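You operate a simulated robot arm through the tools that you are given. There is no shell and no other tool. Be economical: measure what you need, move in short steps, check, and stop when the job is done.

You are at the controls of a simulated robot arm. One attempt, no reset.

## Task
Put the C small box from the shelf four of the fixture rack on the shelf two of the fixture rack and the A small box on the air bench shelf. Put the clip box on the card on the shelf three of the fixture rack. Pull the right cabinet door open. The order is free.

The check looks at the end state, three seconds after you hand in, the way a careful person would. Anything else that was tipped, shoved, dropped, spilled or broken makes it a failure.

## Robot
A 7-joint arm with a two-finger parallel gripper on a trunk, on a base that drives. Base frame: it is fixed to the floor where the robot stands at the start and does not move with it; the origin is under the middle of the robot, x ahead of it, y to its left, z up. Units: m, degrees, N and s.
With the tool pointing down near the work surface it reaches from about 0.1 to 0.66 m from the robot's upright axis, wherever it stands. Its first joint turns from -166.0 to 166.0 degrees. Places, roughly: air bench shelf [-1.1, -1.4, 0.4]; right cabinet door [-0.2, 1.6, 0.3]; shelf two of the fixture rack [0.6, -0.1, 0.5]. Payload 1.57 kg.
Tool frame: the origin (TCP) lies between the finger pads and is the grasp point; the fingertips stand 0.03 m ahead of it; z points along the fingers, y is the line along which they close. The gripper opens to 0.11 m. The fingers are 0.024 m wide and 0.012 m thick; the gripper's body (0.048 by 0.112 m) begins 0.078 m behind the TCP.
Orientation is that of the tool frame in the base frame, as [roll, pitch, yaw] about the fixed x, y, z axes, in that order (R = Rz(yaw) Ry(pitch) Rx(roll)). With the fingers straight down and closing along the base's y, the tool's x points along the base's -x, its y along +y and its z along -z.

## Interface
- The arm moves only by the tool drive_tool. Its arguments are lists of equal length, an entry for each row: "angular": the turn, a rotation vector about the tool's x, y, z in units of 120 degrees (1.0 is 120 degrees), a list of three; "translation": the shift along the tool's x, y, z in units of 150 mm (1.0 is 150 mm), a list of three; "gripper": the gripper command, from -1 (shut) to 1 (fully open), values between in proportion. In form: {"angular": [[rx, ry, rz], ...], "translation": [[x, y, z], ...], "gripper": [gripper, ...]}. A call has 1 to 12 rows; each row is the pose to reach, as a shift and turn from the pose commanded when the call began, along the tool's axes at that moment. A call with a number of a shift or a turn outside -1 to 1 is refused whole. Each row takes 0.2 s and may step no farther than 0.05 m and 8.6 degrees from the row before; otherwise, or with a gripper value out of range, the whole call is refused. Where a pose cannot be reached the arm comes as near as it can. A force on the tool above 40 N (or 10 N above the force at the start of the call, whichever is more), or a blocked arm, ends the call early, and 0.2 s more pass. Each finger travels about 0.045 m/s and halts on what it meets, pressing with about 25 N; the grip force reading is that of the motor and also rises with nothing between the fingers. The clock runs only during rows and for 0.2 s after the last one: add rows that repeat a pose to give the fingers time. The reply holds the time, the measured pose of the TCP, the force on the tool along the base axes, the opening and the grip force, in the units named above and with some noise, with the torque about the TCP (base axes, N m) and any sound that the robot's microphone picked up.
- Cameras (640 x 400 px; columns grow to the right, rows downward): "scene" is now at [0.0323, 0.1494, 1.3652]; the picture's right is [-0.05, -1.00, 0.00], its down [-0.51, 0.03, -0.86] and it looks along [0.86, -0.04, -0.51] (base axes); focal length 248 px, centre (320, 200). "wrist" rides on the gripper at [0.07, 0.016, -0.141] in the tool frame; the picture's right is [-0.23, 0.97, 0.00], its down [-0.86, -0.20, -0.48] and it looks along [-0.47, -0.11, 0.88] (tool axes); focal length 222 px, centre (320, 200). There is no depth. A picture from a camera that has moved, and an enlarged one, comes with that camera's place and axes in the base frame and with its lens. The place of the scene camera against the robot may be out by one fixed shift of up to 0.012 m in any direction.
- capture(camera): a new picture of that camera. The clock stands still meanwhile.
- lift_body(by): slides the trunk up (or, below 0, down) by that many m; the arm and the scene camera ride with it, the base frame stays. It gives what a move gives, with no picture.
- steer(legs): drives the robot by 1 to 6 legs, each [ahead, turn to the left] in m and degrees, along the robot's own axes; the way and the turn of a leg run together, so that a leg with both is an arc; at most 1.5 m and 180 degrees a leg. The arm and the cameras ride along, it lands a little off, and it stops where it bumps. It gives what a move gives.
- pan_tilt(pan, tilt): turns the head with the scene camera to pan (to the left, within 155 degrees either way) and tilt (down, from -29 to 69), counted from straight ahead of the robot. It gives what a move gives.
- enlarge(camera, box): a new picture of the part [left, top, right, bottom] of that camera's present view, enlarged. The clock stands still meanwhile.
- finish_job(): hands the job in; it is judged then, once.

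Go step by step. Nothing tells you exact positions but the pictures and the camera data: compare them with the known pose of the tool, close in by small moves and look again before you grip or let go. The budget is 165 turns and 112 pictures, counting those below and the enlarged ones. Unless the task says otherwise, let go and move clear before handing in, and close with one line.

The tools are called by a JSON object that holds its "name" and its "arguments". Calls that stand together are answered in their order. drive_tool: Moves the arm, as the interface text tells. Its arguments: {"type":"object","properties":{"angular":{"type":"array","items":{"type":"array","items":{"type":"number"}}},"translation":{"type":"array","items":{"type":"array","items":{"type":"number"}}},"gripper":{"type":"array","items":{"type":"number"}}},"required":["angular","translation","gripper"]} The other tools are called the same way: lift_body (by) slides the trunk up or down; steer (legs) drives the base; pan_tilt (pan, tilt) turns the head that bears the scene camera; capture (camera) takes a picture; enlarge (camera, box) takes an enlarged picture of a part of a camera's view; finish_job () hands the job in.

At the start:

```text
t: 0.0
eef_pos: [0.3275, 0.0621, 0.9993]
ee_rot: [-179.9, 0.0, 179.9]
wrist_force: [0.0, -0.7, 0.8]
moment: [0.0, 0.01, 0.02]
grip_width: 0.1099
finger_force: 0.0
trunk travel left (down, up): [-0.275, 0.315]
robot x, y, heading: [0.0022, -0.0051, -0.1]
head pan, tilt: [-3.0, 30.5]
```

scene: 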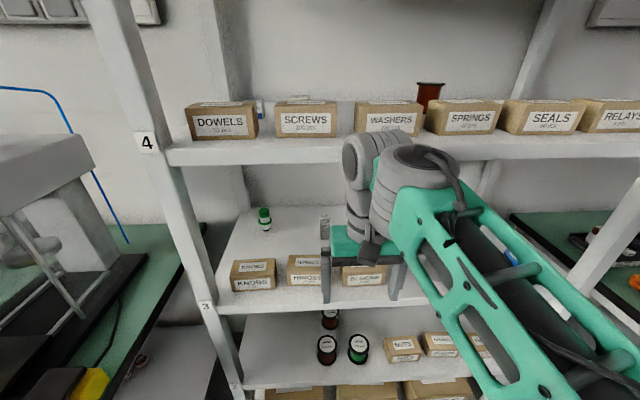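
wrist: 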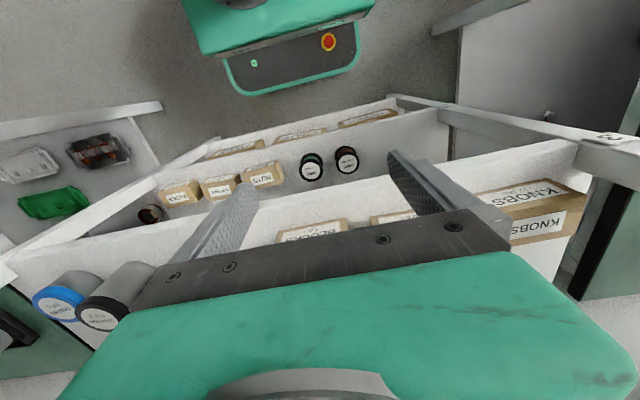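

I see the rack in front with shelves 4, 3, 2 and labelled boxes. I'll enlarge the view and look around for the A, C and clip boxes.

{"name": "enlarge", "arguments": {"camera": "scene", "box": [160, 70, 400, 220]}}

{"name": "enlarge", "arguments": {"camera": "scene", "box": [200, 200, 520, 400]}}

{"name": "pan_tilt", "arguments": {"pan": -45, "tilt": 30}}

{"name": "capture", "arguments": {"camera": "scene"}}

```text
2.67 times, centred on (280, 145) of scene
camera zoom: at [0.0323, 0.1494, 1.3652], right [-0.05, -1.0, 0.0], down [-0.51, 0.03, -0.86], along [0.86, -0.04, -0.51], focal length 662 px, centre (427, 347)
```

zoom: 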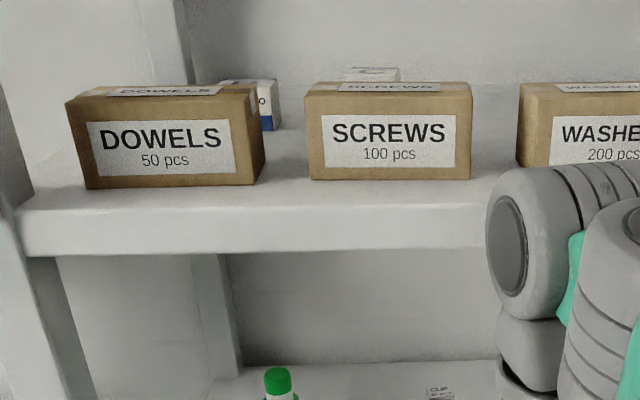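

```text
2.00 times, centred on (360, 300) of scene
camera zoom: at [0.0323, 0.1494, 1.3652], right [-0.05, -1.0, 0.0], down [-0.51, 0.03, -0.86], along [0.86, -0.04, -0.51], focal length 497 px, centre (240, 0)
```

zoom: 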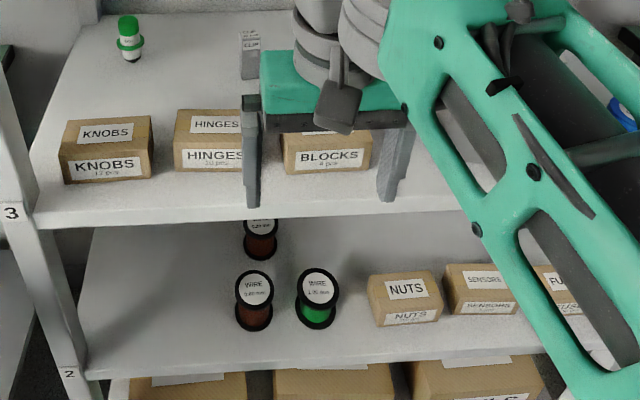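

```text
t: 1.1
eef_pos: [0.3281, 0.061, 0.9994]
ee_rot: [-179.9, 0.0, -180.0]
wrist_force: [-0.4, 0.2, -0.3]
moment: [0.01, 0.0, -0.02]
grip_width: 0.1099
finger_force: 0.1
trunk travel left (down, up): [-0.275, 0.315]
robot x, y, heading: [-0.0025, -0.0049, 0.1]
head pan, tilt: [-45.0, 30.0]
```

```text
107 pictures are left
camera scene: at [0.0062, 0.0901, 1.366], right [-0.71, -0.71, 0.0], down [-0.35, 0.35, -0.87], along [0.61, -0.61, -0.5], focal length 248 px, centre (320, 200)
```

scene: 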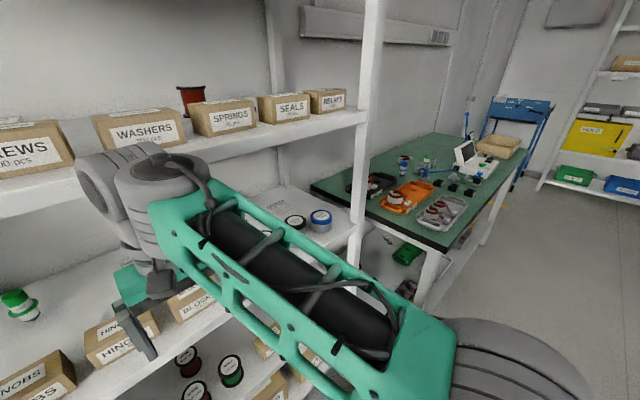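

The C box seems to be behind SCREWS on shelf 4, and the clip box stands on shelf 3. I'll survey the rest of the room.

{"name": "enlarge", "arguments": {"camera": "scene", "box": [200, 170, 380, 290]}}

{"name": "pan_tilt", "arguments": {"pan": -125, "tilt": 30}}

{"name": "capture", "arguments": {"camera": "scene"}}

{"name": "pan_tilt", "arguments": {"pan": 85, "tilt": 35}}

{"name": "capture", "arguments": {"camera": "scene"}}

{"name": "pan_tilt", "arguments": {"pan": 150, "tilt": 30}}

{"name": "capture", "arguments": {"camera": "scene"}}

```text
3.33 times, centred on (290, 230) of scene
camera zoom: at [0.0062, 0.0901, 1.366], right [-0.71, -0.71, 0.0], down [-0.35, 0.35, -0.87], along [0.61, -0.61, -0.5], focal length 828 px, centre (420, 100)
```

zoom: 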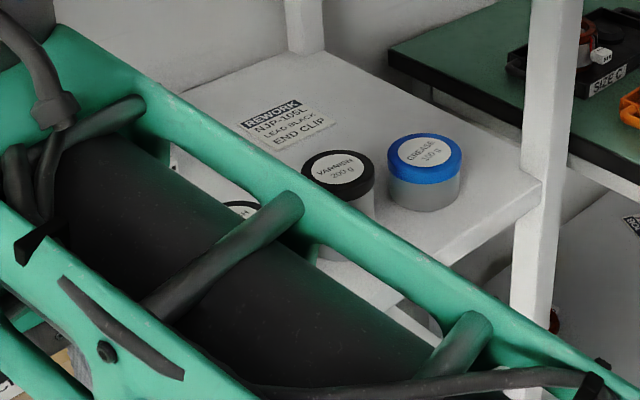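

```text
t: 2.6
eef_pos: [0.3273, 0.0627, 1.0]
ee_rot: [-180.0, -0.1, -179.9]
wrist_force: [-0.7, -0.7, -0.8]
moment: [-0.03, -0.03, -0.02]
grip_width: 0.1101
finger_force: 0.0
trunk travel left (down, up): [-0.275, 0.315]
robot x, y, heading: [0.0027, -0.0039, 0.1]
head pan, tilt: [-125.0, 30.0]
```

```text
105 pictures are left
camera scene: at [-0.1097, 0.0799, 1.366], right [-0.82, 0.57, 0.0], down [0.29, 0.41, -0.87], along [-0.5, -0.71, -0.5], focal length 248 px, centre (320, 200)
```

scene: 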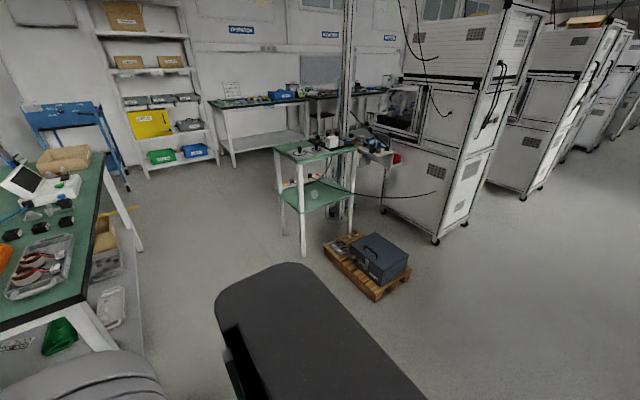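

```text
t: 5.7
eef_pos: [0.3276, 0.0614, 1.0001]
ee_rot: [180.0, 0.1, 180.0]
wrist_force: [0.2, 0.1, -0.2]
moment: [-0.01, 0.02, 0.03]
grip_width: 0.1103
finger_force: 0.0
trunk travel left (down, up): [-0.275, 0.315]
robot x, y, heading: [0.0019, -0.0011, -0.1]
head pan, tilt: [85.0, 35.0]
```

```text
104 pictures are left
camera scene: at [-0.0501, 0.2418, 1.3582], right [1.0, -0.09, 0.0], down [-0.05, -0.57, -0.82], along [0.07, 0.82, -0.57], focal length 248 px, centre (320, 200)
```

scene: 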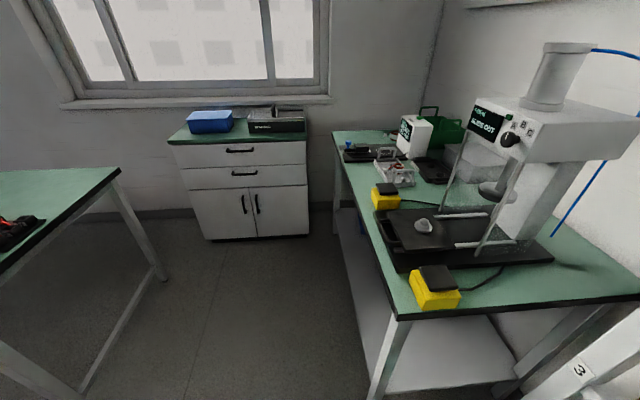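

```text
t: 7.0
eef_pos: [0.3279, 0.0627, 1.0007]
ee_rot: [-180.0, 0.1, -180.0]
wrist_force: [-0.7, 0.1, -0.3]
moment: [-0.01, -0.01, -0.02]
grip_width: 0.1099
finger_force: 0.1
trunk travel left (down, up): [-0.275, 0.315]
robot x, y, heading: [0.0012, 0.0004, 0.1]
head pan, tilt: [150.0, 30.0]
```

```text
103 pictures are left
camera scene: at [-0.1361, 0.1993, 1.366], right [0.5, 0.87, 0.0], down [0.43, -0.25, -0.87], along [-0.75, 0.43, -0.5], focal length 248 px, centre (320, 200)
```

scene: 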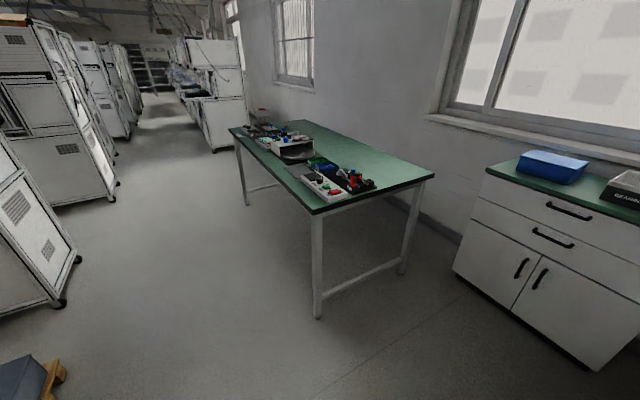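

Air bench is the small two-tier green table; the card is on the shelf-3 right part. I raise the trunk to see the back of shelf four.

{"name": "lift_body", "arguments": {"by": 0.31}}

{"name": "pan_tilt", "arguments": {"pan": 0, "tilt": 35}}

{"name": "capture", "arguments": {"camera": "scene"}}

{"name": "enlarge", "arguments": {"camera": "scene", "box": [160, 120, 400, 270]}}

{"name": "capture", "arguments": {"camera": "wrist"}}

```text
t: 10.1
eef_pos: [0.328, 0.0619, 1.31]
ee_rot: [180.0, -0.1, -180.0]
wrist_force: [-0.4, -0.1, -0.1]
moment: [-0.02, -0.01, 0.01]
grip_width: 0.11
finger_force: 0.2
trunk travel left (down, up): [-0.585, 0.005]
robot x, y, heading: [-0.0, 0.0019, 0.0]
head pan, tilt: [150.0, 30.0]
```

```text
t: 12.4
eef_pos: [0.3283, 0.0616, 1.3108]
ee_rot: [-179.9, -0.1, -180.0]
wrist_force: [0.2, -0.2, -0.1]
moment: [0.01, -0.03, 0.01]
grip_width: 0.1098
finger_force: 0.0
trunk travel left (down, up): [-0.585, 0.005]
robot x, y, heading: [-0.0014, -0.0052, -0.0]
head pan, tilt: [0.0, 35.0]
```

```text
102 pictures are left
camera scene: at [0.0302, 0.1541, 1.6682], right [0.0, -1.0, 0.0], down [-0.57, 0.0, -0.82], along [0.82, 0.0, -0.57], focal length 248 px, centre (320, 200)
```

scene: 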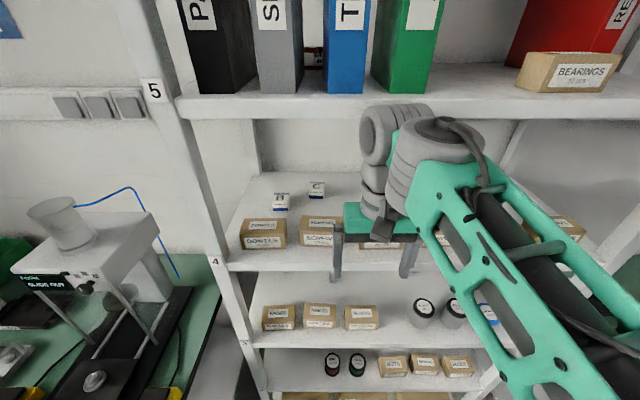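

```text
2.67 times, centred on (280, 195) of scene
camera zoom: at [0.0302, 0.1541, 1.6682], right [0.0, -1.0, 0.0], down [-0.57, 0.0, -0.82], along [0.82, 0.0, -0.57], focal length 662 px, centre (427, 213)
```

zoom: 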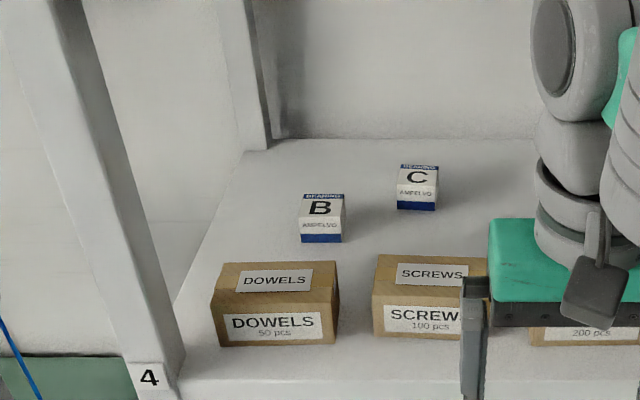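

```text
100 pictures are left
camera wrist: at [0.2576, 0.0788, 1.4511], right [0.23, 0.97, 0.0], down [0.86, -0.2, 0.48], along [0.47, -0.11, -0.88], focal length 222 px, centre (320, 200)
```

wrist: 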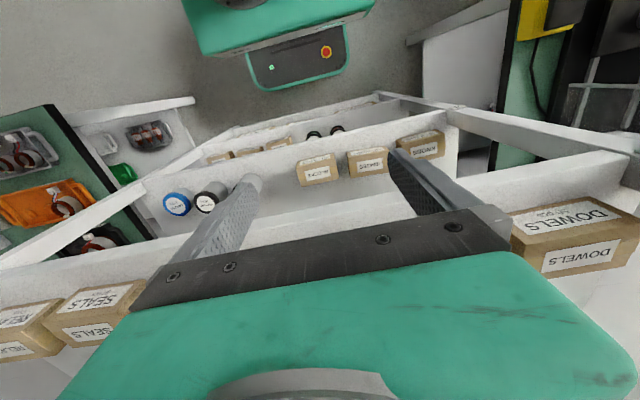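

B and C are on shelf four (z≈1.24); A is not visible yet, possibly behind the arm. I back off and turn right so the arm clears the view.

{"name": "steer", "arguments": {"legs": [[-0.3, 0], [0, -50]]}}

{"name": "pan_tilt", "arguments": {"pan": 40, "tilt": 30}}

{"name": "capture", "arguments": {"camera": "scene"}}

```text
t: 16.9
eef_pos: [-0.0529, -0.218, 1.3102]
ee_rot: [-180.0, 0.0, 129.0]
wrist_force: [0.6, -0.1, -0.1]
moment: [-0.02, 0.02, 0.01]
grip_width: 0.11
finger_force: 0.0
trunk travel left (down, up): [-0.585, 0.005]
robot x, y, heading: [-0.3072, -0.0037, -50.9]
head pan, tilt: [0.0, 35.0]
```

```text
t: 17.9
eef_pos: [-0.0547, -0.2163, 1.3102]
ee_rot: [180.0, -0.1, 129.1]
wrist_force: [0.9, -0.8, -0.8]
moment: [0.01, -0.01, -0.01]
grip_width: 0.1097
finger_force: 0.0
trunk travel left (down, up): [-0.585, 0.005]
robot x, y, heading: [-0.3051, -0.0046, -51.0]
head pan, tilt: [40.0, 30.0]
```

```text
99 pictures are left
camera scene: at [-0.1345, 0.1245, 1.676], right [-0.19, -0.98, 0.0], down [-0.49, 0.1, -0.87], along [0.85, -0.17, -0.5], focal length 248 px, centre (320, 200)
```

scene: 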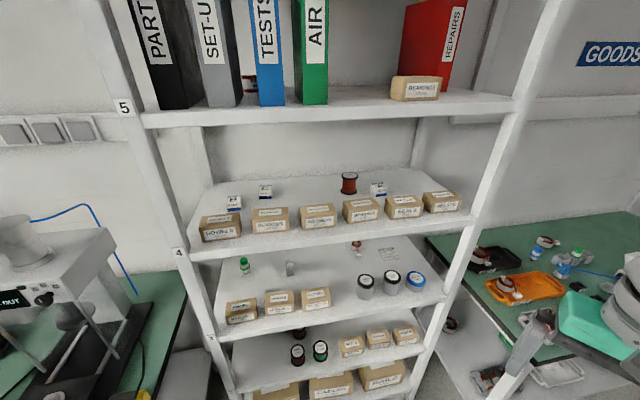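

{"name": "enlarge", "arguments": {"camera": "scene", "box": [330, 160, 410, 210]}}

{"name": "enlarge", "arguments": {"camera": "scene", "box": [220, 225, 460, 375]}}

{"name": "enlarge", "arguments": {"camera": "scene", "box": [180, 160, 420, 310]}}

{"name": "pan_tilt", "arguments": {"pan": -55, "tilt": 30}}

{"name": "capture", "arguments": {"camera": "scene"}}

```text
8.00 times, centred on (370, 185) of scene
camera zoom: at [-0.1345, 0.1245, 1.676], right [-0.19, -0.98, 0.0], down [-0.49, 0.1, -0.87], along [0.85, -0.17, -0.5], focal length 1987 px, centre (-80, 320)
```

zoom: 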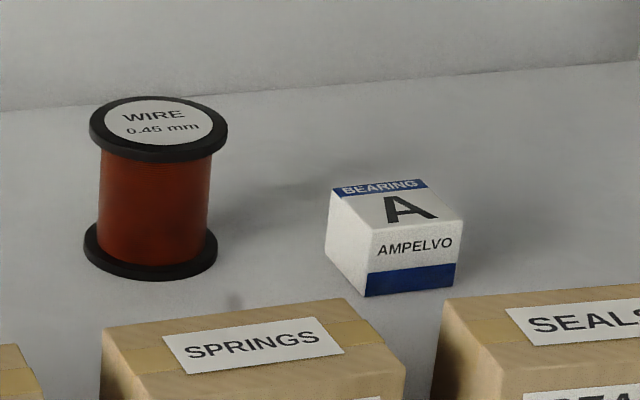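

```text
2.67 times, centred on (340, 300) of scene
camera zoom: at [-0.1345, 0.1245, 1.676], right [-0.19, -0.98, 0.0], down [-0.49, 0.1, -0.87], along [0.85, -0.17, -0.5], focal length 662 px, centre (267, -67)
```

zoom: 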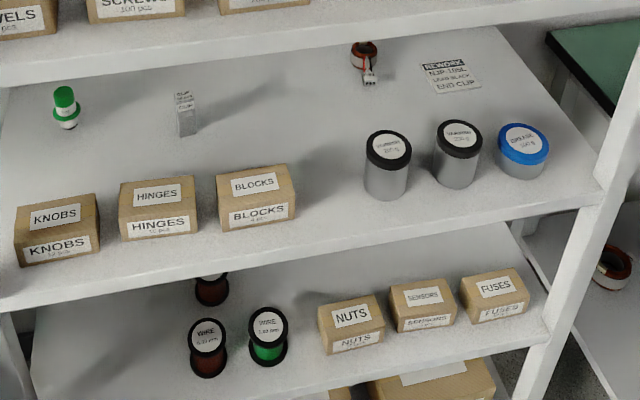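

```text
2.67 times, centred on (300, 235) of scene
camera zoom: at [-0.1345, 0.1245, 1.676], right [-0.19, -0.98, 0.0], down [-0.49, 0.1, -0.87], along [0.85, -0.17, -0.5], focal length 662 px, centre (373, 107)
```

zoom: 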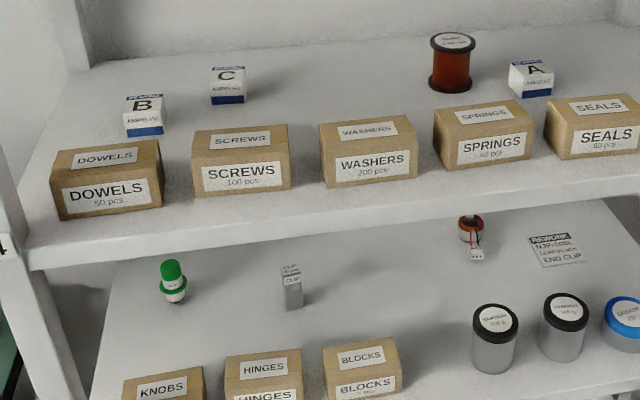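

```text
t: 19.6
eef_pos: [-0.053, -0.2171, 1.309]
ee_rot: [-180.0, 0.0, 129.0]
wrist_force: [0.1, -1.2, -0.1]
moment: [-0.02, -0.02, -0.01]
grip_width: 0.11
finger_force: 0.1
trunk travel left (down, up): [-0.585, 0.005]
robot x, y, heading: [-0.3098, -0.0039, -50.9]
head pan, tilt: [-55.0, 30.0]
```

```text
95 pictures are left
camera scene: at [-0.2481, 0.055, 1.676], right [-0.96, 0.28, 0.0], down [0.14, 0.48, -0.87], along [-0.24, -0.83, -0.5], focal length 248 px, centre (320, 200)
```

scene: 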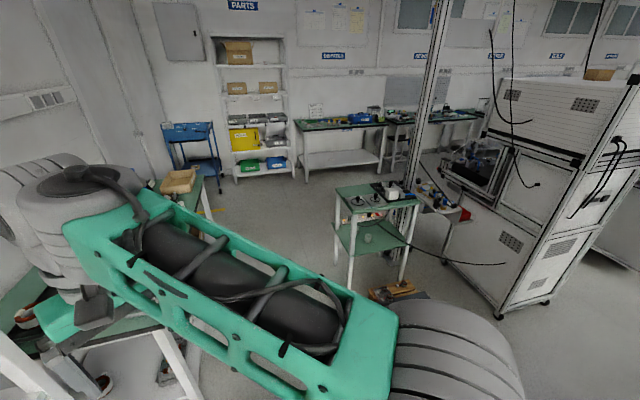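

A stands on shelf 4 behind SPRINGS/SEALS, the card lies back-right on shelf 3, and the clip box stands mid shelf 3. In free space I flip the gripper by 180° about its axis so the wrist camera sits on top when I tilt it forward.

{"name": "drive_tool", "arguments": {"angular": [[0, 0, 0.0682], [0, 0, 0.1364], [0, 0, 0.2045], [0, 0, 0.2727], [0, 0, 0.3409], [0, 0, 0.4091], [0, 0, 0.4773], [0, 0, 0.5455], [0, 0, 0.6136], [0, 0, 0.6818], [0, 0, 0.75]], "translation": [[0, 0, 0], [0, 0, 0], [0, 0, 0], [0, 0, 0], [0, 0, 0], [0, 0, 0], [0, 0, 0], [0, 0, 0], [0, 0, 0], [0, 0, 0], [0, 0, 0]], "gripper": [1, 1, 1, 1, 1, 1, 1, 1, 1, 1, 1]}}

{"name": "capture", "arguments": {"camera": "scene"}}

```text
t: 22.0
eef_pos: [-0.054, -0.2174, 1.3089]
ee_rot: [180.0, 0.0, 38.8]
wrist_force: [0.1, -0.1, 0.1]
moment: [-0.03, -0.03, 0.01]
grip_width: 0.1099
finger_force: 0.1
trunk travel left (down, up): [-0.585, 0.005]
robot x, y, heading: [-0.3061, 0.0002, -50.7]
head pan, tilt: [-55.0, 30.0]
```

```text
94 pictures are left
camera scene: at [-0.2482, 0.055, 1.676], right [-0.96, 0.28, 0.0], down [0.14, 0.48, -0.87], along [-0.24, -0.83, -0.5], focal length 248 px, centre (320, 200)
```

scene: 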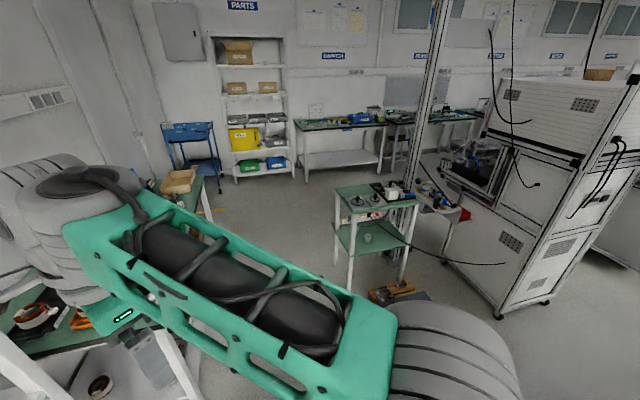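

The half turn works. I do the other 90° and then tilt the tool to 40° below horizontal.

{"name": "drive_tool", "arguments": {"angular": [[0, 0, 0.0682], [0, 0, 0.1364], [0, 0, 0.2045], [0, 0, 0.2727], [0, 0, 0.3409], [0, 0, 0.4091], [0, 0, 0.4773], [0, 0, 0.5455], [0, 0, 0.6136], [0, 0, 0.6818], [0, 0, 0.75]], "translation": [[0, 0, 0], [0, 0, 0], [0, 0, 0], [0, 0, 0], [0, 0, 0], [0, 0, 0], [0, 0, 0], [0, 0, 0], [0, 0, 0], [0, 0, 0], [0, 0, 0]], "gripper": [1, 1, 1, 1, 1, 1, 1, 1, 1, 1, 1]}}

{"name": "drive_tool", "arguments": {"angular": [[0, 0.0694, 0], [0, 0.1389, 0], [0, 0.2083, 0], [0, 0.2778, 0], [0, 0.3472, 0], [0, 0.4167, 0]], "translation": [[0, 0, 0], [0, 0, 0], [0, 0, 0], [0, 0, 0], [0, 0, 0], [0, 0, 0]], "gripper": [1, 1, 1, 1, 1, 1]}}

{"name": "steer", "arguments": {"legs": [[0, 50.8]]}}

{"name": "pan_tilt", "arguments": {"pan": -5, "tilt": 35}}

{"name": "capture", "arguments": {"camera": "scene"}}

{"name": "capture", "arguments": {"camera": "wrist"}}

```text
t: 24.4
eef_pos: [-0.0458, -0.228, 1.2808]
ee_rot: [-179.9, -0.1, -48.0]
wrist_force: [-0.6, 0.2, 0.0]
moment: [0.01, -0.01, 0.0]
grip_width: 0.1099
finger_force: 0.1
out of reach, approached as far as the arm can: row 10, 11
trunk travel left (down, up): [-0.585, 0.005]
robot x, y, heading: [-0.3091, 0.0025, -51.1]
head pan, tilt: [-55.0, 30.0]
```

```text
t: 25.8
eef_pos: [-0.0455, -0.2291, 1.2804]
ee_rot: [-179.6, -50.2, -48.3]
wrist_force: [0.0, -0.2, 0.5]
moment: [0.01, 0.0, 0.02]
grip_width: 0.11
finger_force: 0.1
trunk travel left (down, up): [-0.585, 0.005]
robot x, y, heading: [-0.3118, -0.001, -50.7]
head pan, tilt: [-55.0, 30.0]
```

```text
t: 28.5
eef_pos: [0.0337, 0.0576, 1.2814]
ee_rot: [-179.8, -50.1, 2.4]
wrist_force: [0.3, 0.4, -0.5]
moment: [0.0, 0.03, 0.0]
grip_width: 0.1101
finger_force: 0.1
trunk travel left (down, up): [-0.585, 0.005]
robot x, y, heading: [-0.3035, -0.0005, -0.4]
head pan, tilt: [-55.0, 30.0]
```

```text
t: 29.7
eef_pos: [0.0336, 0.0582, 1.2806]
ee_rot: [-179.8, -50.0, 2.6]
wrist_force: [-0.3, 0.2, 0.4]
moment: [-0.01, -0.03, 0.03]
grip_width: 0.11
finger_force: 0.0
trunk travel left (down, up): [-0.585, 0.005]
robot x, y, heading: [-0.3059, -0.0026, -0.3]
head pan, tilt: [-5.0, 35.0]
```

```text
93 pictures are left
camera scene: at [-0.277, 0.1446, 1.6682], right [-0.1, -1.0, 0.0], down [-0.57, 0.05, -0.82], along [0.82, -0.08, -0.57], focal length 248 px, centre (320, 200)
```

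scene: 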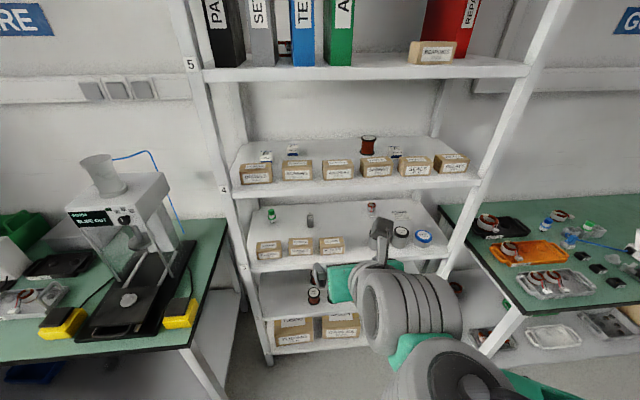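

```text
92 pictures are left
camera wrist: at [-0.0297, 0.0393, 1.4248], right [-0.1, -0.98, -0.18], down [-0.92, 0.16, -0.35], along [0.37, 0.13, -0.92], focal length 222 px, centre (320, 200)
```

wrist: 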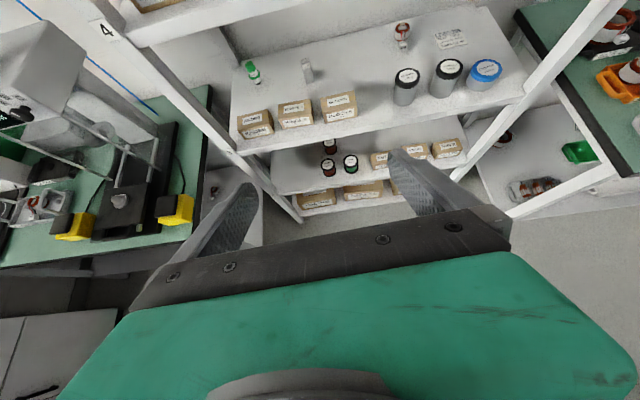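

The wrist camera now looks onto the TCP from above. I raise and flatten the tool slightly, then drive up to the rack.

{"name": "drive_tool", "arguments": {"angular": [[-0.005, 0.014, 0.0045], [-0.011, 0.028, 0.009], [-0.016, 0.042, 0.0134]], "translation": [[0.17, 0, -0.143], [0.34, 0, -0.286], [0.51, 0, -0.43]], "gripper": [0.6, 0.5, 0.5]}}

{"name": "steer", "arguments": {"legs": [[0.26, 0]]}}

{"name": "capture", "arguments": {"camera": "wrist"}}

{"name": "capture", "arguments": {"camera": "scene"}}

```text
t: 30.5
eef_pos: [0.0402, 0.0447, 1.3668]
ee_rot: [-179.6, -54.6, 0.0]
wrist_force: [0.0, -0.2, 0.2]
moment: [0.01, -0.01, -0.01]
grip_width: 0.0824
finger_force: 0.1
out of reach, approached as far as the arm can: row 2, 3
trunk travel left (down, up): [-0.585, 0.005]
robot x, y, heading: [-0.309, -0.0019, -0.2]
head pan, tilt: [-5.0, 35.0]
```

```text
t: 32.4
eef_pos: [0.3047, 0.0463, 1.3658]
ee_rot: [-179.6, -54.6, 0.5]
wrist_force: [-0.4, -0.5, 0.5]
moment: [0.0, 0.04, -0.02]
grip_width: 0.0828
finger_force: 0.1
trunk travel left (down, up): [-0.585, 0.005]
robot x, y, heading: [-0.0469, -0.0054, 0.1]
head pan, tilt: [-5.0, 35.0]
```

```text
91 pictures are left
camera wrist: at [0.2295, 0.0308, 1.5037], right [-0.12, -0.97, -0.19], down [-0.89, 0.19, -0.42], along [0.44, 0.12, -0.89], focal length 222 px, centre (320, 200)
```

wrist: 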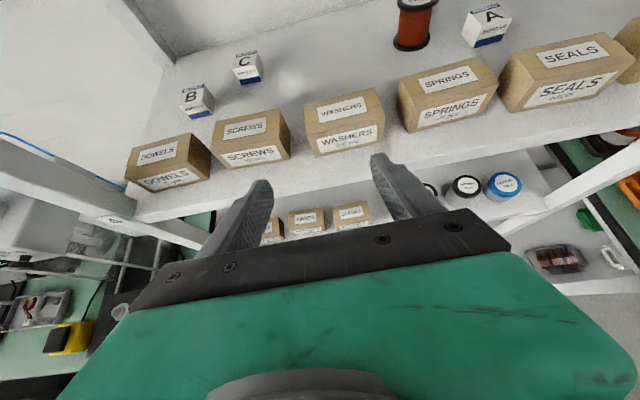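

```text
90 pictures are left
camera scene: at [-0.0145, 0.144, 1.6682], right [-0.09, -1.0, 0.0], down [-0.57, 0.05, -0.82], along [0.82, -0.07, -0.57], focal length 248 px, centre (320, 200)
```

scene: 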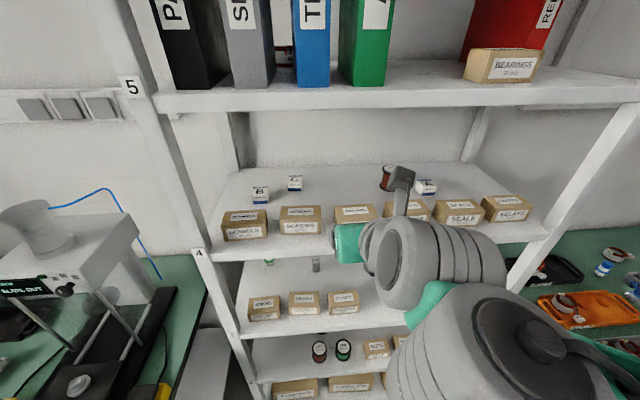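

C's centre is estimated at about (0.657, 0.17), shelf top 1.24. I shift left to line up with it and narrow the opening.

{"name": "drive_tool", "arguments": {"angular": [[0, 0, 0], [0, 0, 0], [0, 0, 0], [0, 0, 0], [0, 0, 0]], "translation": [[0, -0.28, 0], [0, -0.55, 0], [0, -0.83, 0], [0.19, -0.83, 0.27], [0.38, -0.83, 0.54]], "gripper": [0.27, 0.27, 0.27, 0.27, 0.27]}}

{"name": "capture", "arguments": {"camera": "wrist"}}

{"name": "capture", "arguments": {"camera": "scene"}}

```text
t: 33.6
eef_pos: [0.4029, 0.1758, 1.3627]
ee_rot: [-179.7, -54.6, 0.6]
wrist_force: [-0.3, 0.0, 1.0]
moment: [-0.03, 0.01, 0.0]
grip_width: 0.07
finger_force: 0.0
out of reach, approached as far as the arm can: row 1, 2, 3
trunk travel left (down, up): [-0.585, 0.005]
robot x, y, heading: [-0.0462, 0.0004, 0.4]
head pan, tilt: [-5.0, 35.0]
```

```text
89 pictures are left
camera wrist: at [0.327, 0.1579, 1.501], right [-0.12, -0.97, -0.19], down [-0.89, 0.19, -0.42], along [0.44, 0.12, -0.89], focal length 222 px, centre (320, 200)
```

wrist: 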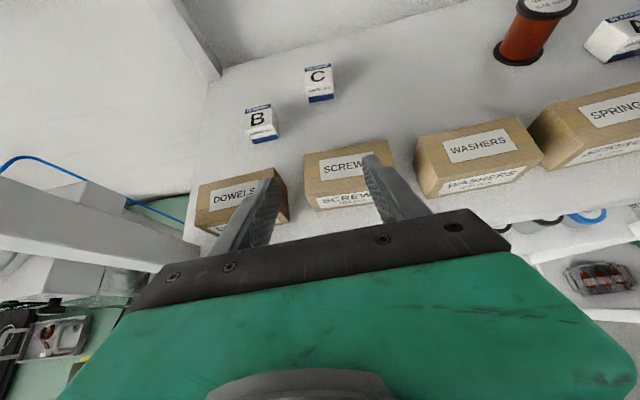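

```text
88 pictures are left
camera scene: at [-0.0147, 0.1445, 1.6681], right [-0.09, -1.0, 0.0], down [-0.57, 0.05, -0.82], along [0.82, -0.07, -0.57], focal length 248 px, centre (320, 200)
```

scene: 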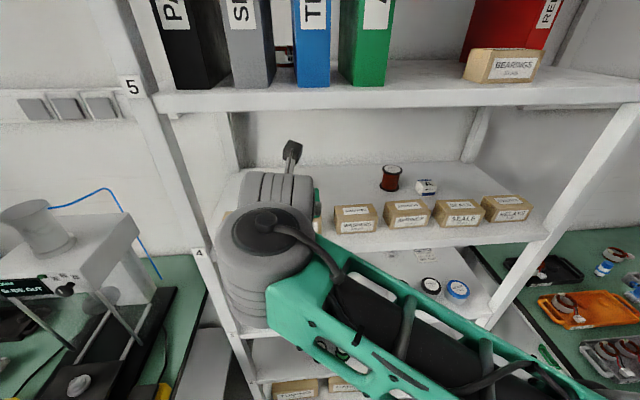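

C's front base is near (0.64, 0.171). I go in over the SCREWS box at constant height and look again.

{"name": "drive_tool", "arguments": {"angular": [[0, 0, 0], [0, 0, 0], [0, 0, 0]], "translation": [[0.14, 0.011, 0.22], [0.29, 0.022, 0.44], [0.43, 0.033, 0.65]], "gripper": [0.27, 0.27, 0.27]}}

{"name": "capture", "arguments": {"camera": "wrist"}}

```text
t: 34.4
eef_pos: [0.5199, 0.171, 1.3599]
ee_rot: [-179.7, -54.6, 0.4]
wrist_force: [-0.1, 0.5, 0.6]
moment: [0.01, 0.02, 0.01]
grip_width: 0.0699
finger_force: 0.1
trunk travel left (down, up): [-0.585, 0.005]
robot x, y, heading: [-0.0414, -0.0017, 0.3]
head pan, tilt: [-5.0, 35.0]
```

```text
87 pictures are left
camera wrist: at [0.4447, 0.1537, 1.4989], right [-0.12, -0.97, -0.19], down [-0.89, 0.19, -0.42], along [0.44, 0.12, -0.89], focal length 222 px, centre (320, 200)
```

wrist: 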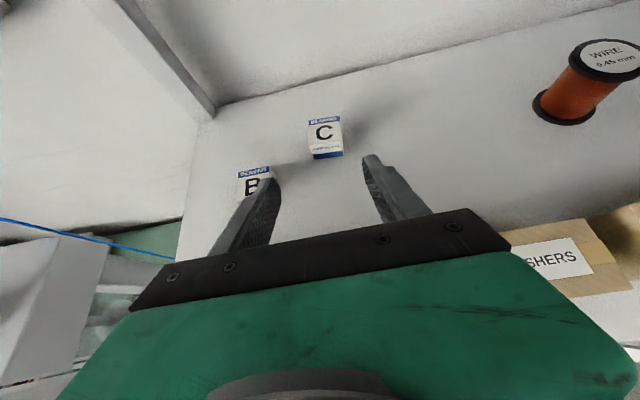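

The fingers straddle the approach line to C. I advance along the tool axis most of the way and check.

{"name": "drive_tool", "arguments": {"angular": [[0, 0, 0], [0, 0, 0], [0, 0, 0]], "translation": [[0.01, 0.007, 0.27], [0.02, 0.013, 0.54], [0.03, 0.02, 0.8]], "gripper": [0.27, 0.27, 0.27]}}

{"name": "capture", "arguments": {"camera": "wrist"}}

```text
t: 35.2
eef_pos: [0.6214, 0.1703, 1.2993]
ee_rot: [179.7, -54.3, 1.0]
wrist_force: [0.6, -0.8, 0.8]
moment: [0.0, 0.02, 0.02]
grip_width: 0.0697
finger_force: 0.1
out of reach, approached as far as the arm can: row 3
trunk travel left (down, up): [-0.585, 0.005]
robot x, y, heading: [-0.0458, -0.0016, 0.1]
head pan, tilt: [-5.0, 35.0]
```

```text
86 pictures are left
camera wrist: at [0.5469, 0.1551, 1.4388], right [-0.12, -0.98, -0.18], down [-0.89, 0.19, -0.42], along [0.44, 0.11, -0.89], focal length 222 px, centre (320, 200)
```

wrist: 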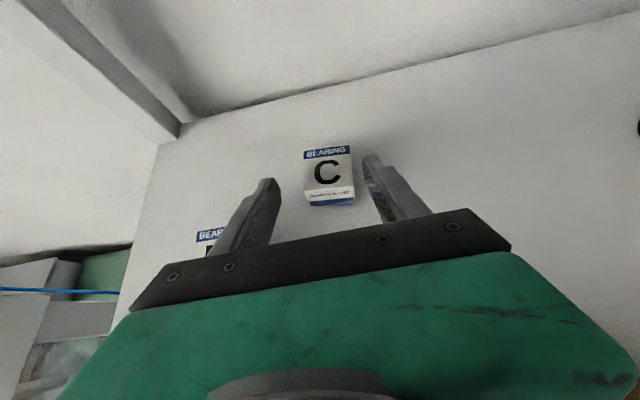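

The arm is at its limit, so I'll creep the base ahead 3 cm, then lower with the trunk.

{"name": "steer", "arguments": {"legs": [[0.03, 0]]}}

{"name": "capture", "arguments": {"camera": "wrist"}}

```text
t: 36.0
eef_pos: [0.6517, 0.1702, 1.2999]
ee_rot: [179.8, -54.3, 0.9]
wrist_force: [0.0, 0.4, -0.9]
moment: [0.01, -0.01, -0.06]
grip_width: 0.0699
finger_force: 0.2
trunk travel left (down, up): [-0.585, 0.005]
robot x, y, heading: [-0.0147, -0.0018, -0.1]
head pan, tilt: [-5.0, 35.0]
```

```text
85 pictures are left
camera wrist: at [0.5775, 0.1543, 1.4388], right [-0.12, -0.98, -0.18], down [-0.89, 0.19, -0.42], along [0.44, 0.11, -0.89], focal length 222 px, centre (320, 200)
```

wrist: 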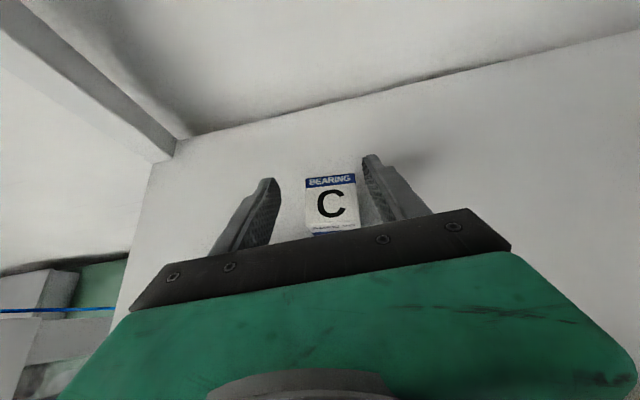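

C is slightly right of the middle of the fingers; I shift 7 mm to the right and lower the trunk 2.6 cm.

{"name": "drive_tool", "arguments": {"angular": [[0, 0, 0]], "translation": [[0, 0.045, 0]], "gripper": [0.27]}}

{"name": "lift_body", "arguments": {"by": -0.026}}

{"name": "capture", "arguments": {"camera": "wrist"}}

```text
t: 36.4
eef_pos: [0.6501, 0.1633, 1.3014]
ee_rot: [179.3, -54.3, 1.0]
wrist_force: [0.6, -0.1, 0.1]
moment: [0.02, 0.01, -0.02]
grip_width: 0.0698
finger_force: 0.0
trunk travel left (down, up): [-0.585, 0.005]
robot x, y, heading: [-0.0126, -0.0014, -0.2]
head pan, tilt: [-5.0, 35.0]
```

```text
t: 37.1
eef_pos: [0.6511, 0.1632, 1.2739]
ee_rot: [179.3, -54.2, 1.0]
wrist_force: [-0.2, 0.7, 0.4]
moment: [0.02, -0.01, 0.01]
grip_width: 0.0697
finger_force: 0.1
trunk travel left (down, up): [-0.559, 0.031]
robot x, y, heading: [-0.0159, -0.0018, 0.3]
head pan, tilt: [-5.0, 35.0]
```

```text
84 pictures are left
camera wrist: at [0.5762, 0.1478, 1.4143], right [-0.12, -0.98, -0.18], down [-0.89, 0.19, -0.42], along [0.44, 0.11, -0.89], focal length 222 px, centre (320, 200)
```

wrist: 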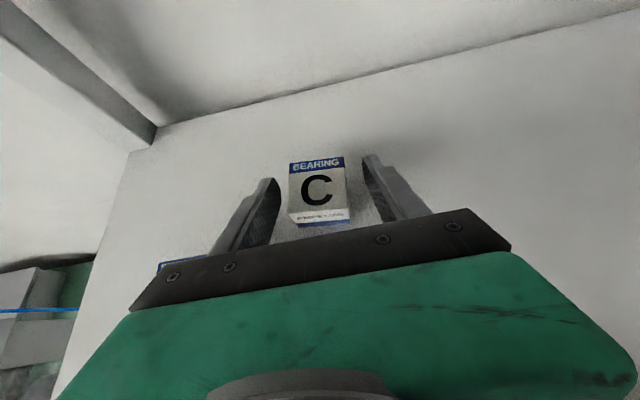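

The box is between the pads and centred. I close the gripper.

{"name": "drive_tool", "arguments": {"angular": [[0, 0, 0], [0, 0, 0], [0, 0, 0], [0, 0, 0], [0, 0, 0]], "translation": [[0, 0, 0], [0, 0, 0], [0, 0, 0], [0, 0, 0], [0, 0, 0]], "gripper": [-0.2, -0.6, -1, -1, -1]}}

{"name": "capture", "arguments": {"camera": "wrist"}}

```text
t: 38.3
eef_pos: [0.651, 0.1628, 1.2759]
ee_rot: [179.4, -54.3, 0.9]
wrist_force: [-1.1, 0.4, 1.5]
moment: [0.07, 0.01, -0.01]
grip_width: 0.0434
finger_force: 25.3
trunk travel left (down, up): [-0.559, 0.031]
robot x, y, heading: [-0.0163, -0.003, 0.0]
head pan, tilt: [-5.0, 35.0]
```

```text
83 pictures are left
camera wrist: at [0.5762, 0.1479, 1.4145], right [-0.12, -0.98, -0.18], down [-0.89, 0.19, -0.42], along [0.44, 0.11, -0.89], focal length 222 px, centre (320, 200)
```

wrist: 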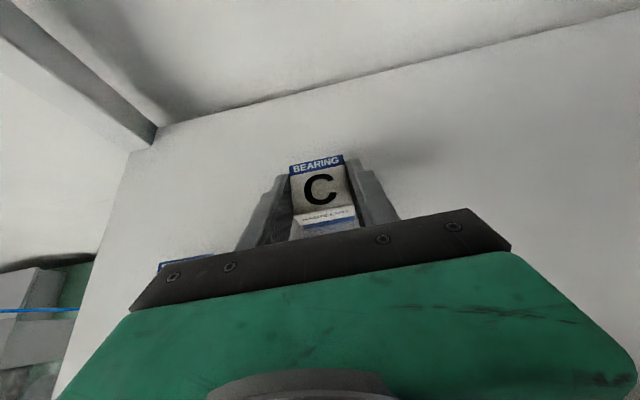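

C is gripped (0.043 m). I raise the trunk 3 cm and back it out over the SCREWS box.

{"name": "lift_body", "arguments": {"by": 0.03}}

{"name": "drive_tool", "arguments": {"angular": [[0, 0, 0], [0, 0, 0], [0, 0, 0], [0, 0, 0]], "translation": [[0, 0, -0.18], [0, 0, -0.36], [0, 0, -0.54], [0, 0, -0.7]], "gripper": [-1, -1, -1, -1]}}

{"name": "capture", "arguments": {"camera": "wrist"}}

```text
t: 39.1
eef_pos: [0.6511, 0.1643, 1.3058]
ee_rot: [179.3, -54.2, 1.0]
wrist_force: [0.0, 0.3, -0.1]
moment: [0.01, 0.01, 0.0]
grip_width: 0.0433
finger_force: 24.7
trunk travel left (down, up): [-0.589, 0.001]
robot x, y, heading: [-0.0168, -0.0034, 0.1]
head pan, tilt: [-5.0, 35.0]
```

```text
t: 40.1
eef_pos: [0.5654, 0.164, 1.3652]
ee_rot: [179.3, -54.1, 1.1]
wrist_force: [0.2, 0.6, 0.1]
moment: [0.02, 0.0, 0.0]
grip_width: 0.0435
finger_force: 25.2
trunk travel left (down, up): [-0.589, 0.001]
robot x, y, heading: [-0.014, -0.0007, -0.1]
head pan, tilt: [-5.0, 35.0]
```

```text
82 pictures are left
camera wrist: at [0.4918, 0.1476, 1.5044], right [-0.12, -0.98, -0.18], down [-0.89, 0.19, -0.42], along [0.44, 0.11, -0.89], focal length 222 px, centre (320, 200)
```

wrist: 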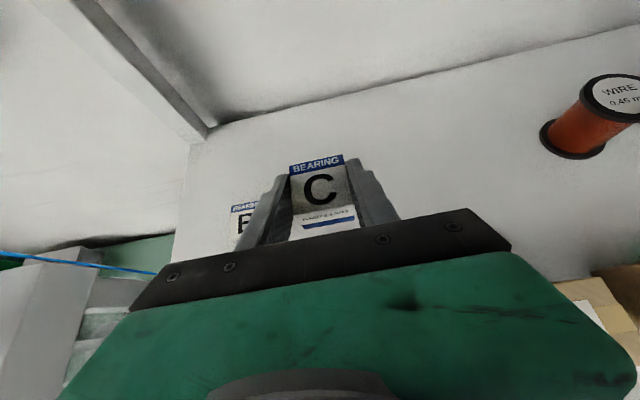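

Clear of the neighbours. I back the base away 0.3 m, lower the trunk, and view shelf two.

{"name": "steer", "arguments": {"legs": [[-0.32, 0]]}}

{"name": "lift_body", "arguments": {"by": -0.58}}

{"name": "pan_tilt", "arguments": {"pan": 5, "tilt": 35}}

{"name": "capture", "arguments": {"camera": "scene"}}

{"name": "capture", "arguments": {"camera": "wrist"}}

```text
t: 42.2
eef_pos: [0.248, 0.1658, 1.3657]
ee_rot: [179.3, -54.2, 1.5]
wrist_force: [0.4, -0.2, -0.7]
moment: [0.03, -0.02, 0.0]
grip_width: 0.0436
finger_force: 24.8
trunk travel left (down, up): [-0.589, 0.001]
robot x, y, heading: [-0.3319, 0.0003, 0.5]
head pan, tilt: [-5.0, 35.0]
```

```text
refused: -0.58 is not a number from -0.4 to 0.4
```

```text
t: 42.9
eef_pos: [0.2491, 0.1662, 1.3647]
ee_rot: [179.2, -54.3, 1.4]
wrist_force: [-0.8, 0.0, -0.5]
moment: [0.0, 0.01, 0.01]
grip_width: 0.0435
finger_force: 25.0
trunk travel left (down, up): [-0.589, 0.001]
robot x, y, heading: [-0.3336, -0.0027, 0.2]
head pan, tilt: [5.0, 35.0]
```

```text
81 pictures are left
camera scene: at [-0.3023, 0.1585, 1.6722], right [0.09, -1.0, 0.0], down [-0.57, -0.05, -0.82], along [0.82, 0.08, -0.57], focal length 248 px, centre (320, 200)
```

scene: 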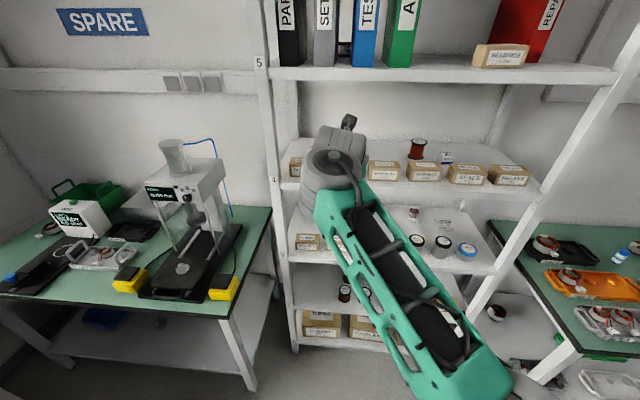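

```text
80 pictures are left
camera wrist: at [0.1749, 0.1507, 1.5043], right [-0.12, -0.98, -0.18], down [-0.89, 0.18, -0.42], along [0.44, 0.11, -0.89], focal length 222 px, centre (320, 200)
```

wrist: 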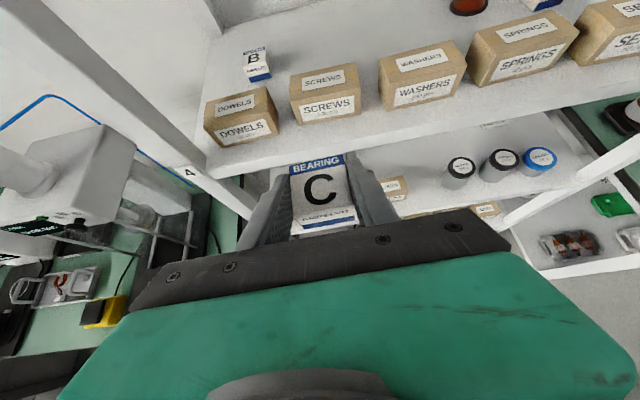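

{"name": "lift_body", "arguments": {"by": -0.4}}

{"name": "lift_body", "arguments": {"by": -0.18}}

{"name": "capture", "arguments": {"camera": "scene"}}

{"name": "capture", "arguments": {"camera": "wrist"}}

```text
t: 46.8
eef_pos: [0.2493, 0.1668, 0.966]
ee_rot: [179.3, -54.3, 1.5]
wrist_force: [0.3, -1.3, -1.1]
moment: [0.03, -0.01, 0.03]
grip_width: 0.0437
finger_force: 25.0
trunk travel left (down, up): [-0.189, 0.401]
robot x, y, heading: [-0.3367, 0.0019, 0.3]
head pan, tilt: [5.0, 35.0]
```

```text
t: 48.8
eef_pos: [0.249, 0.1657, 0.7849]
ee_rot: [179.4, -54.3, 1.5]
wrist_force: [-0.6, -0.1, -0.7]
moment: [-0.02, 0.01, 0.01]
grip_width: 0.0436
finger_force: 24.9
trunk travel left (down, up): [-0.009, 0.581]
robot x, y, heading: [-0.3322, -0.0019, -0.1]
head pan, tilt: [5.0, 35.0]
```

```text
79 pictures are left
camera scene: at [-0.3022, 0.1586, 1.0922], right [0.09, -1.0, 0.0], down [-0.57, -0.05, -0.82], along [0.82, 0.08, -0.57], focal length 248 px, centre (320, 200)
```

scene: 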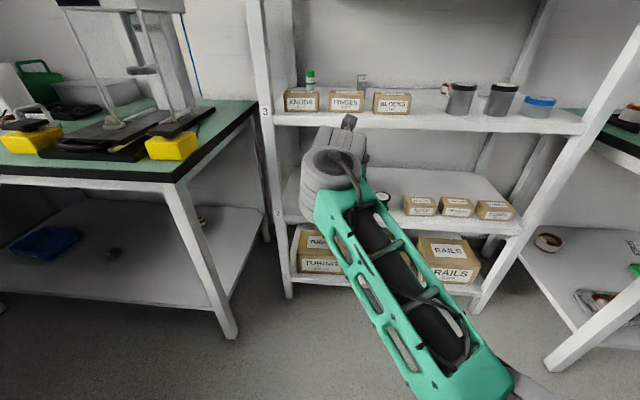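

```text
78 pictures are left
camera wrist: at [0.1749, 0.1507, 0.9244], right [-0.12, -0.98, -0.18], down [-0.89, 0.18, -0.42], along [0.44, 0.11, -0.89], focal length 222 px, centre (320, 200)
```

wrist: 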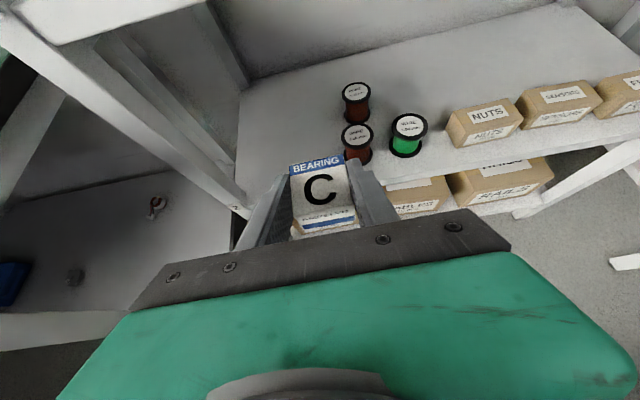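

Shelf two is at z≈0.48–0.5 with a free spot left of the red spools, around (0.53, 0.22). I lower the arm and shift left before entering.

{"name": "drive_tool", "arguments": {"angular": [[0, 0, 0], [0, 0, 0], [0, 0, 0], [0, 0, 0], [0, 0, 0]], "translation": [[-0.196, -0.08, 0.143], [-0.392, -0.16, 0.286], [-0.588, -0.24, 0.429], [-0.784, -0.32, 0.572], [-0.98, -0.4, 0.715]], "gripper": [-1, -1, -1, -1, -1]}}

{"name": "steer", "arguments": {"legs": [[0.17, 0]]}}

{"name": "capture", "arguments": {"camera": "scene"}}

{"name": "capture", "arguments": {"camera": "wrist"}}

```text
t: 50.0
eef_pos: [0.2772, 0.2552, 0.679]
ee_rot: [175.9, -52.8, 3.5]
wrist_force: [0.0, -0.1, -0.1]
moment: [0.05, 0.05, 0.04]
grip_width: 0.0437
finger_force: 24.9
out of reach, approached as far as the arm can: row 2, 3, 4, 5
trunk travel left (down, up): [-0.009, 0.581]
robot x, y, heading: [-0.3324, -0.0011, 0.4]
head pan, tilt: [5.0, 35.0]
```

```text
t: 51.4
eef_pos: [0.4491, 0.2573, 0.6805]
ee_rot: [175.8, -52.7, 3.4]
wrist_force: [0.8, 0.2, -1.2]
moment: [0.0, 0.02, 0.03]
grip_width: 0.0435
finger_force: 25.1
trunk travel left (down, up): [-0.009, 0.581]
robot x, y, heading: [-0.1581, -0.0034, 0.4]
head pan, tilt: [5.0, 35.0]
```

```text
77 pictures are left
camera scene: at [-0.1294, 0.1599, 1.0922], right [0.09, -1.0, 0.0], down [-0.57, -0.05, -0.82], along [0.82, 0.08, -0.57], focal length 248 px, centre (320, 200)
```

scene: 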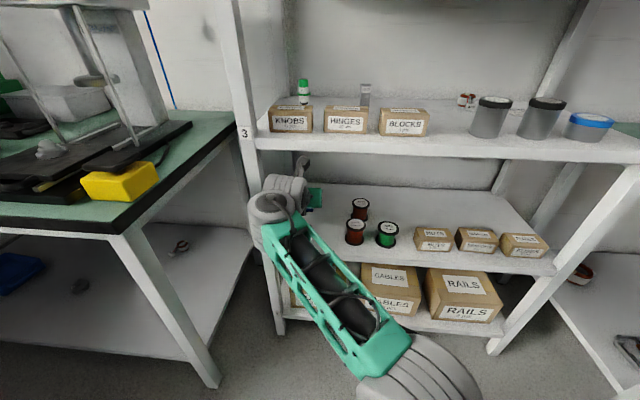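

```text
76 pictures are left
camera wrist: at [0.3776, 0.2476, 0.8195], right [-0.13, -0.98, -0.14], down [-0.9, 0.18, -0.4], along [0.42, 0.07, -0.91], focal length 222 px, centre (320, 200)
```

wrist: 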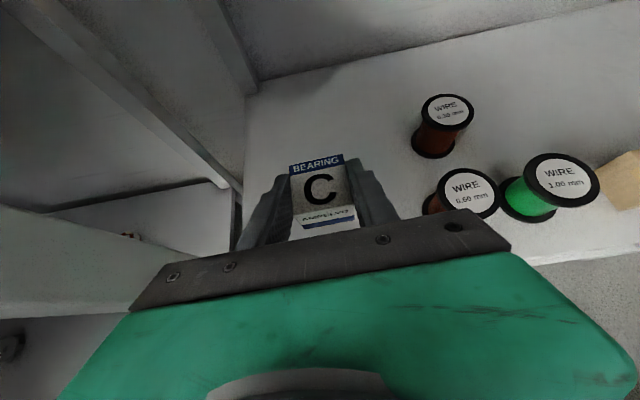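

The flipped wrist meets a limit when the tool is far left of the robot. I back out and test the descent with the tool nearer the robot's midline.

{"name": "steer", "arguments": {"legs": [[-0.2, 0]]}}

{"name": "drive_tool", "arguments": {"angular": [[0, 0, 0], [0, 0, 0], [0, 0, 0], [0, 0, 0], [0, 0, 0]], "translation": [[0, 0.3, 0], [0, 0.6, 0], [0, 0.9, 0], [-0.25, 0.98, 0.18], [-0.45, 0.98, 0.35]], "gripper": [-1, -1, -1, -1, -1]}}

```text
t: 53.0
eef_pos: [0.2473, 0.2535, 0.6777]
ee_rot: [175.8, -52.8, 3.4]
wrist_force: [-0.5, 0.1, -1.2]
moment: [0.03, 0.02, -0.04]
grip_width: 0.0435
finger_force: 24.5
trunk travel left (down, up): [-0.009, 0.581]
robot x, y, heading: [-0.362, -0.002, 0.3]
head pan, tilt: [5.0, 35.0]
```

```text
t: 54.2
eef_pos: [0.2671, 0.0898, 0.6516]
ee_rot: [169.2, -50.5, 9.0]
wrist_force: [0.0, 0.4, -0.2]
moment: [0.03, 0.02, -0.03]
grip_width: 0.0433
finger_force: 25.2
out of reach, approached as far as the arm can: row 1, 2, 3, 4, 5
trunk travel left (down, up): [-0.009, 0.581]
robot x, y, heading: [-0.3587, -0.0034, 0.1]
head pan, tilt: [5.0, 35.0]
```

The low reach is limited by the wrist bend; extending the arm further should help. I test extending 0.15 m with orientation correction, still outside the rack.

{"name": "drive_tool", "arguments": {"angular": [[0.0077, 0.008, 0.0115], [0.0154, 0.016, 0.023], [0.0231, 0.024, 0.0345], [0.031, 0.032, 0.046], [0.031, 0.032, 0.046]], "translation": [[0.14, 0, 0.19], [0.28, 0, 0.38], [0.42, 0, 0.57], [0.56, 0, 0.76], [0.56, 0, 0.76]], "gripper": [-1, -1, -1, -1, -1]}}

{"name": "capture", "arguments": {"camera": "scene"}}

```text
t: 55.4
eef_pos: [0.4044, 0.095, 0.6726]
ee_rot: [172.6, -54.3, 5.6]
wrist_force: [0.0, -0.5, 0.0]
moment: [0.01, 0.01, 0.0]
grip_width: 0.0434
finger_force: 25.1
out of reach, approached as far as the arm can: row 1, 2, 3, 4, 5
trunk travel left (down, up): [-0.009, 0.581]
robot x, y, heading: [-0.3599, -0.0019, -0.0]
head pan, tilt: [5.0, 35.0]
```

```text
75 pictures are left
camera scene: at [-0.3308, 0.1586, 1.0921], right [0.09, -1.0, 0.0], down [-0.57, -0.05, -0.82], along [0.82, 0.07, -0.57], focal length 248 px, centre (320, 200)
```

scene: 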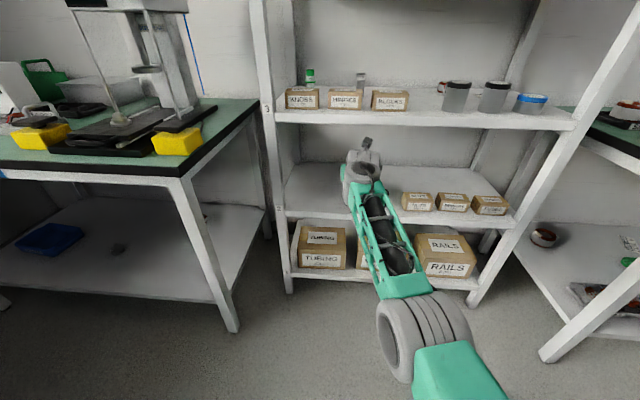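

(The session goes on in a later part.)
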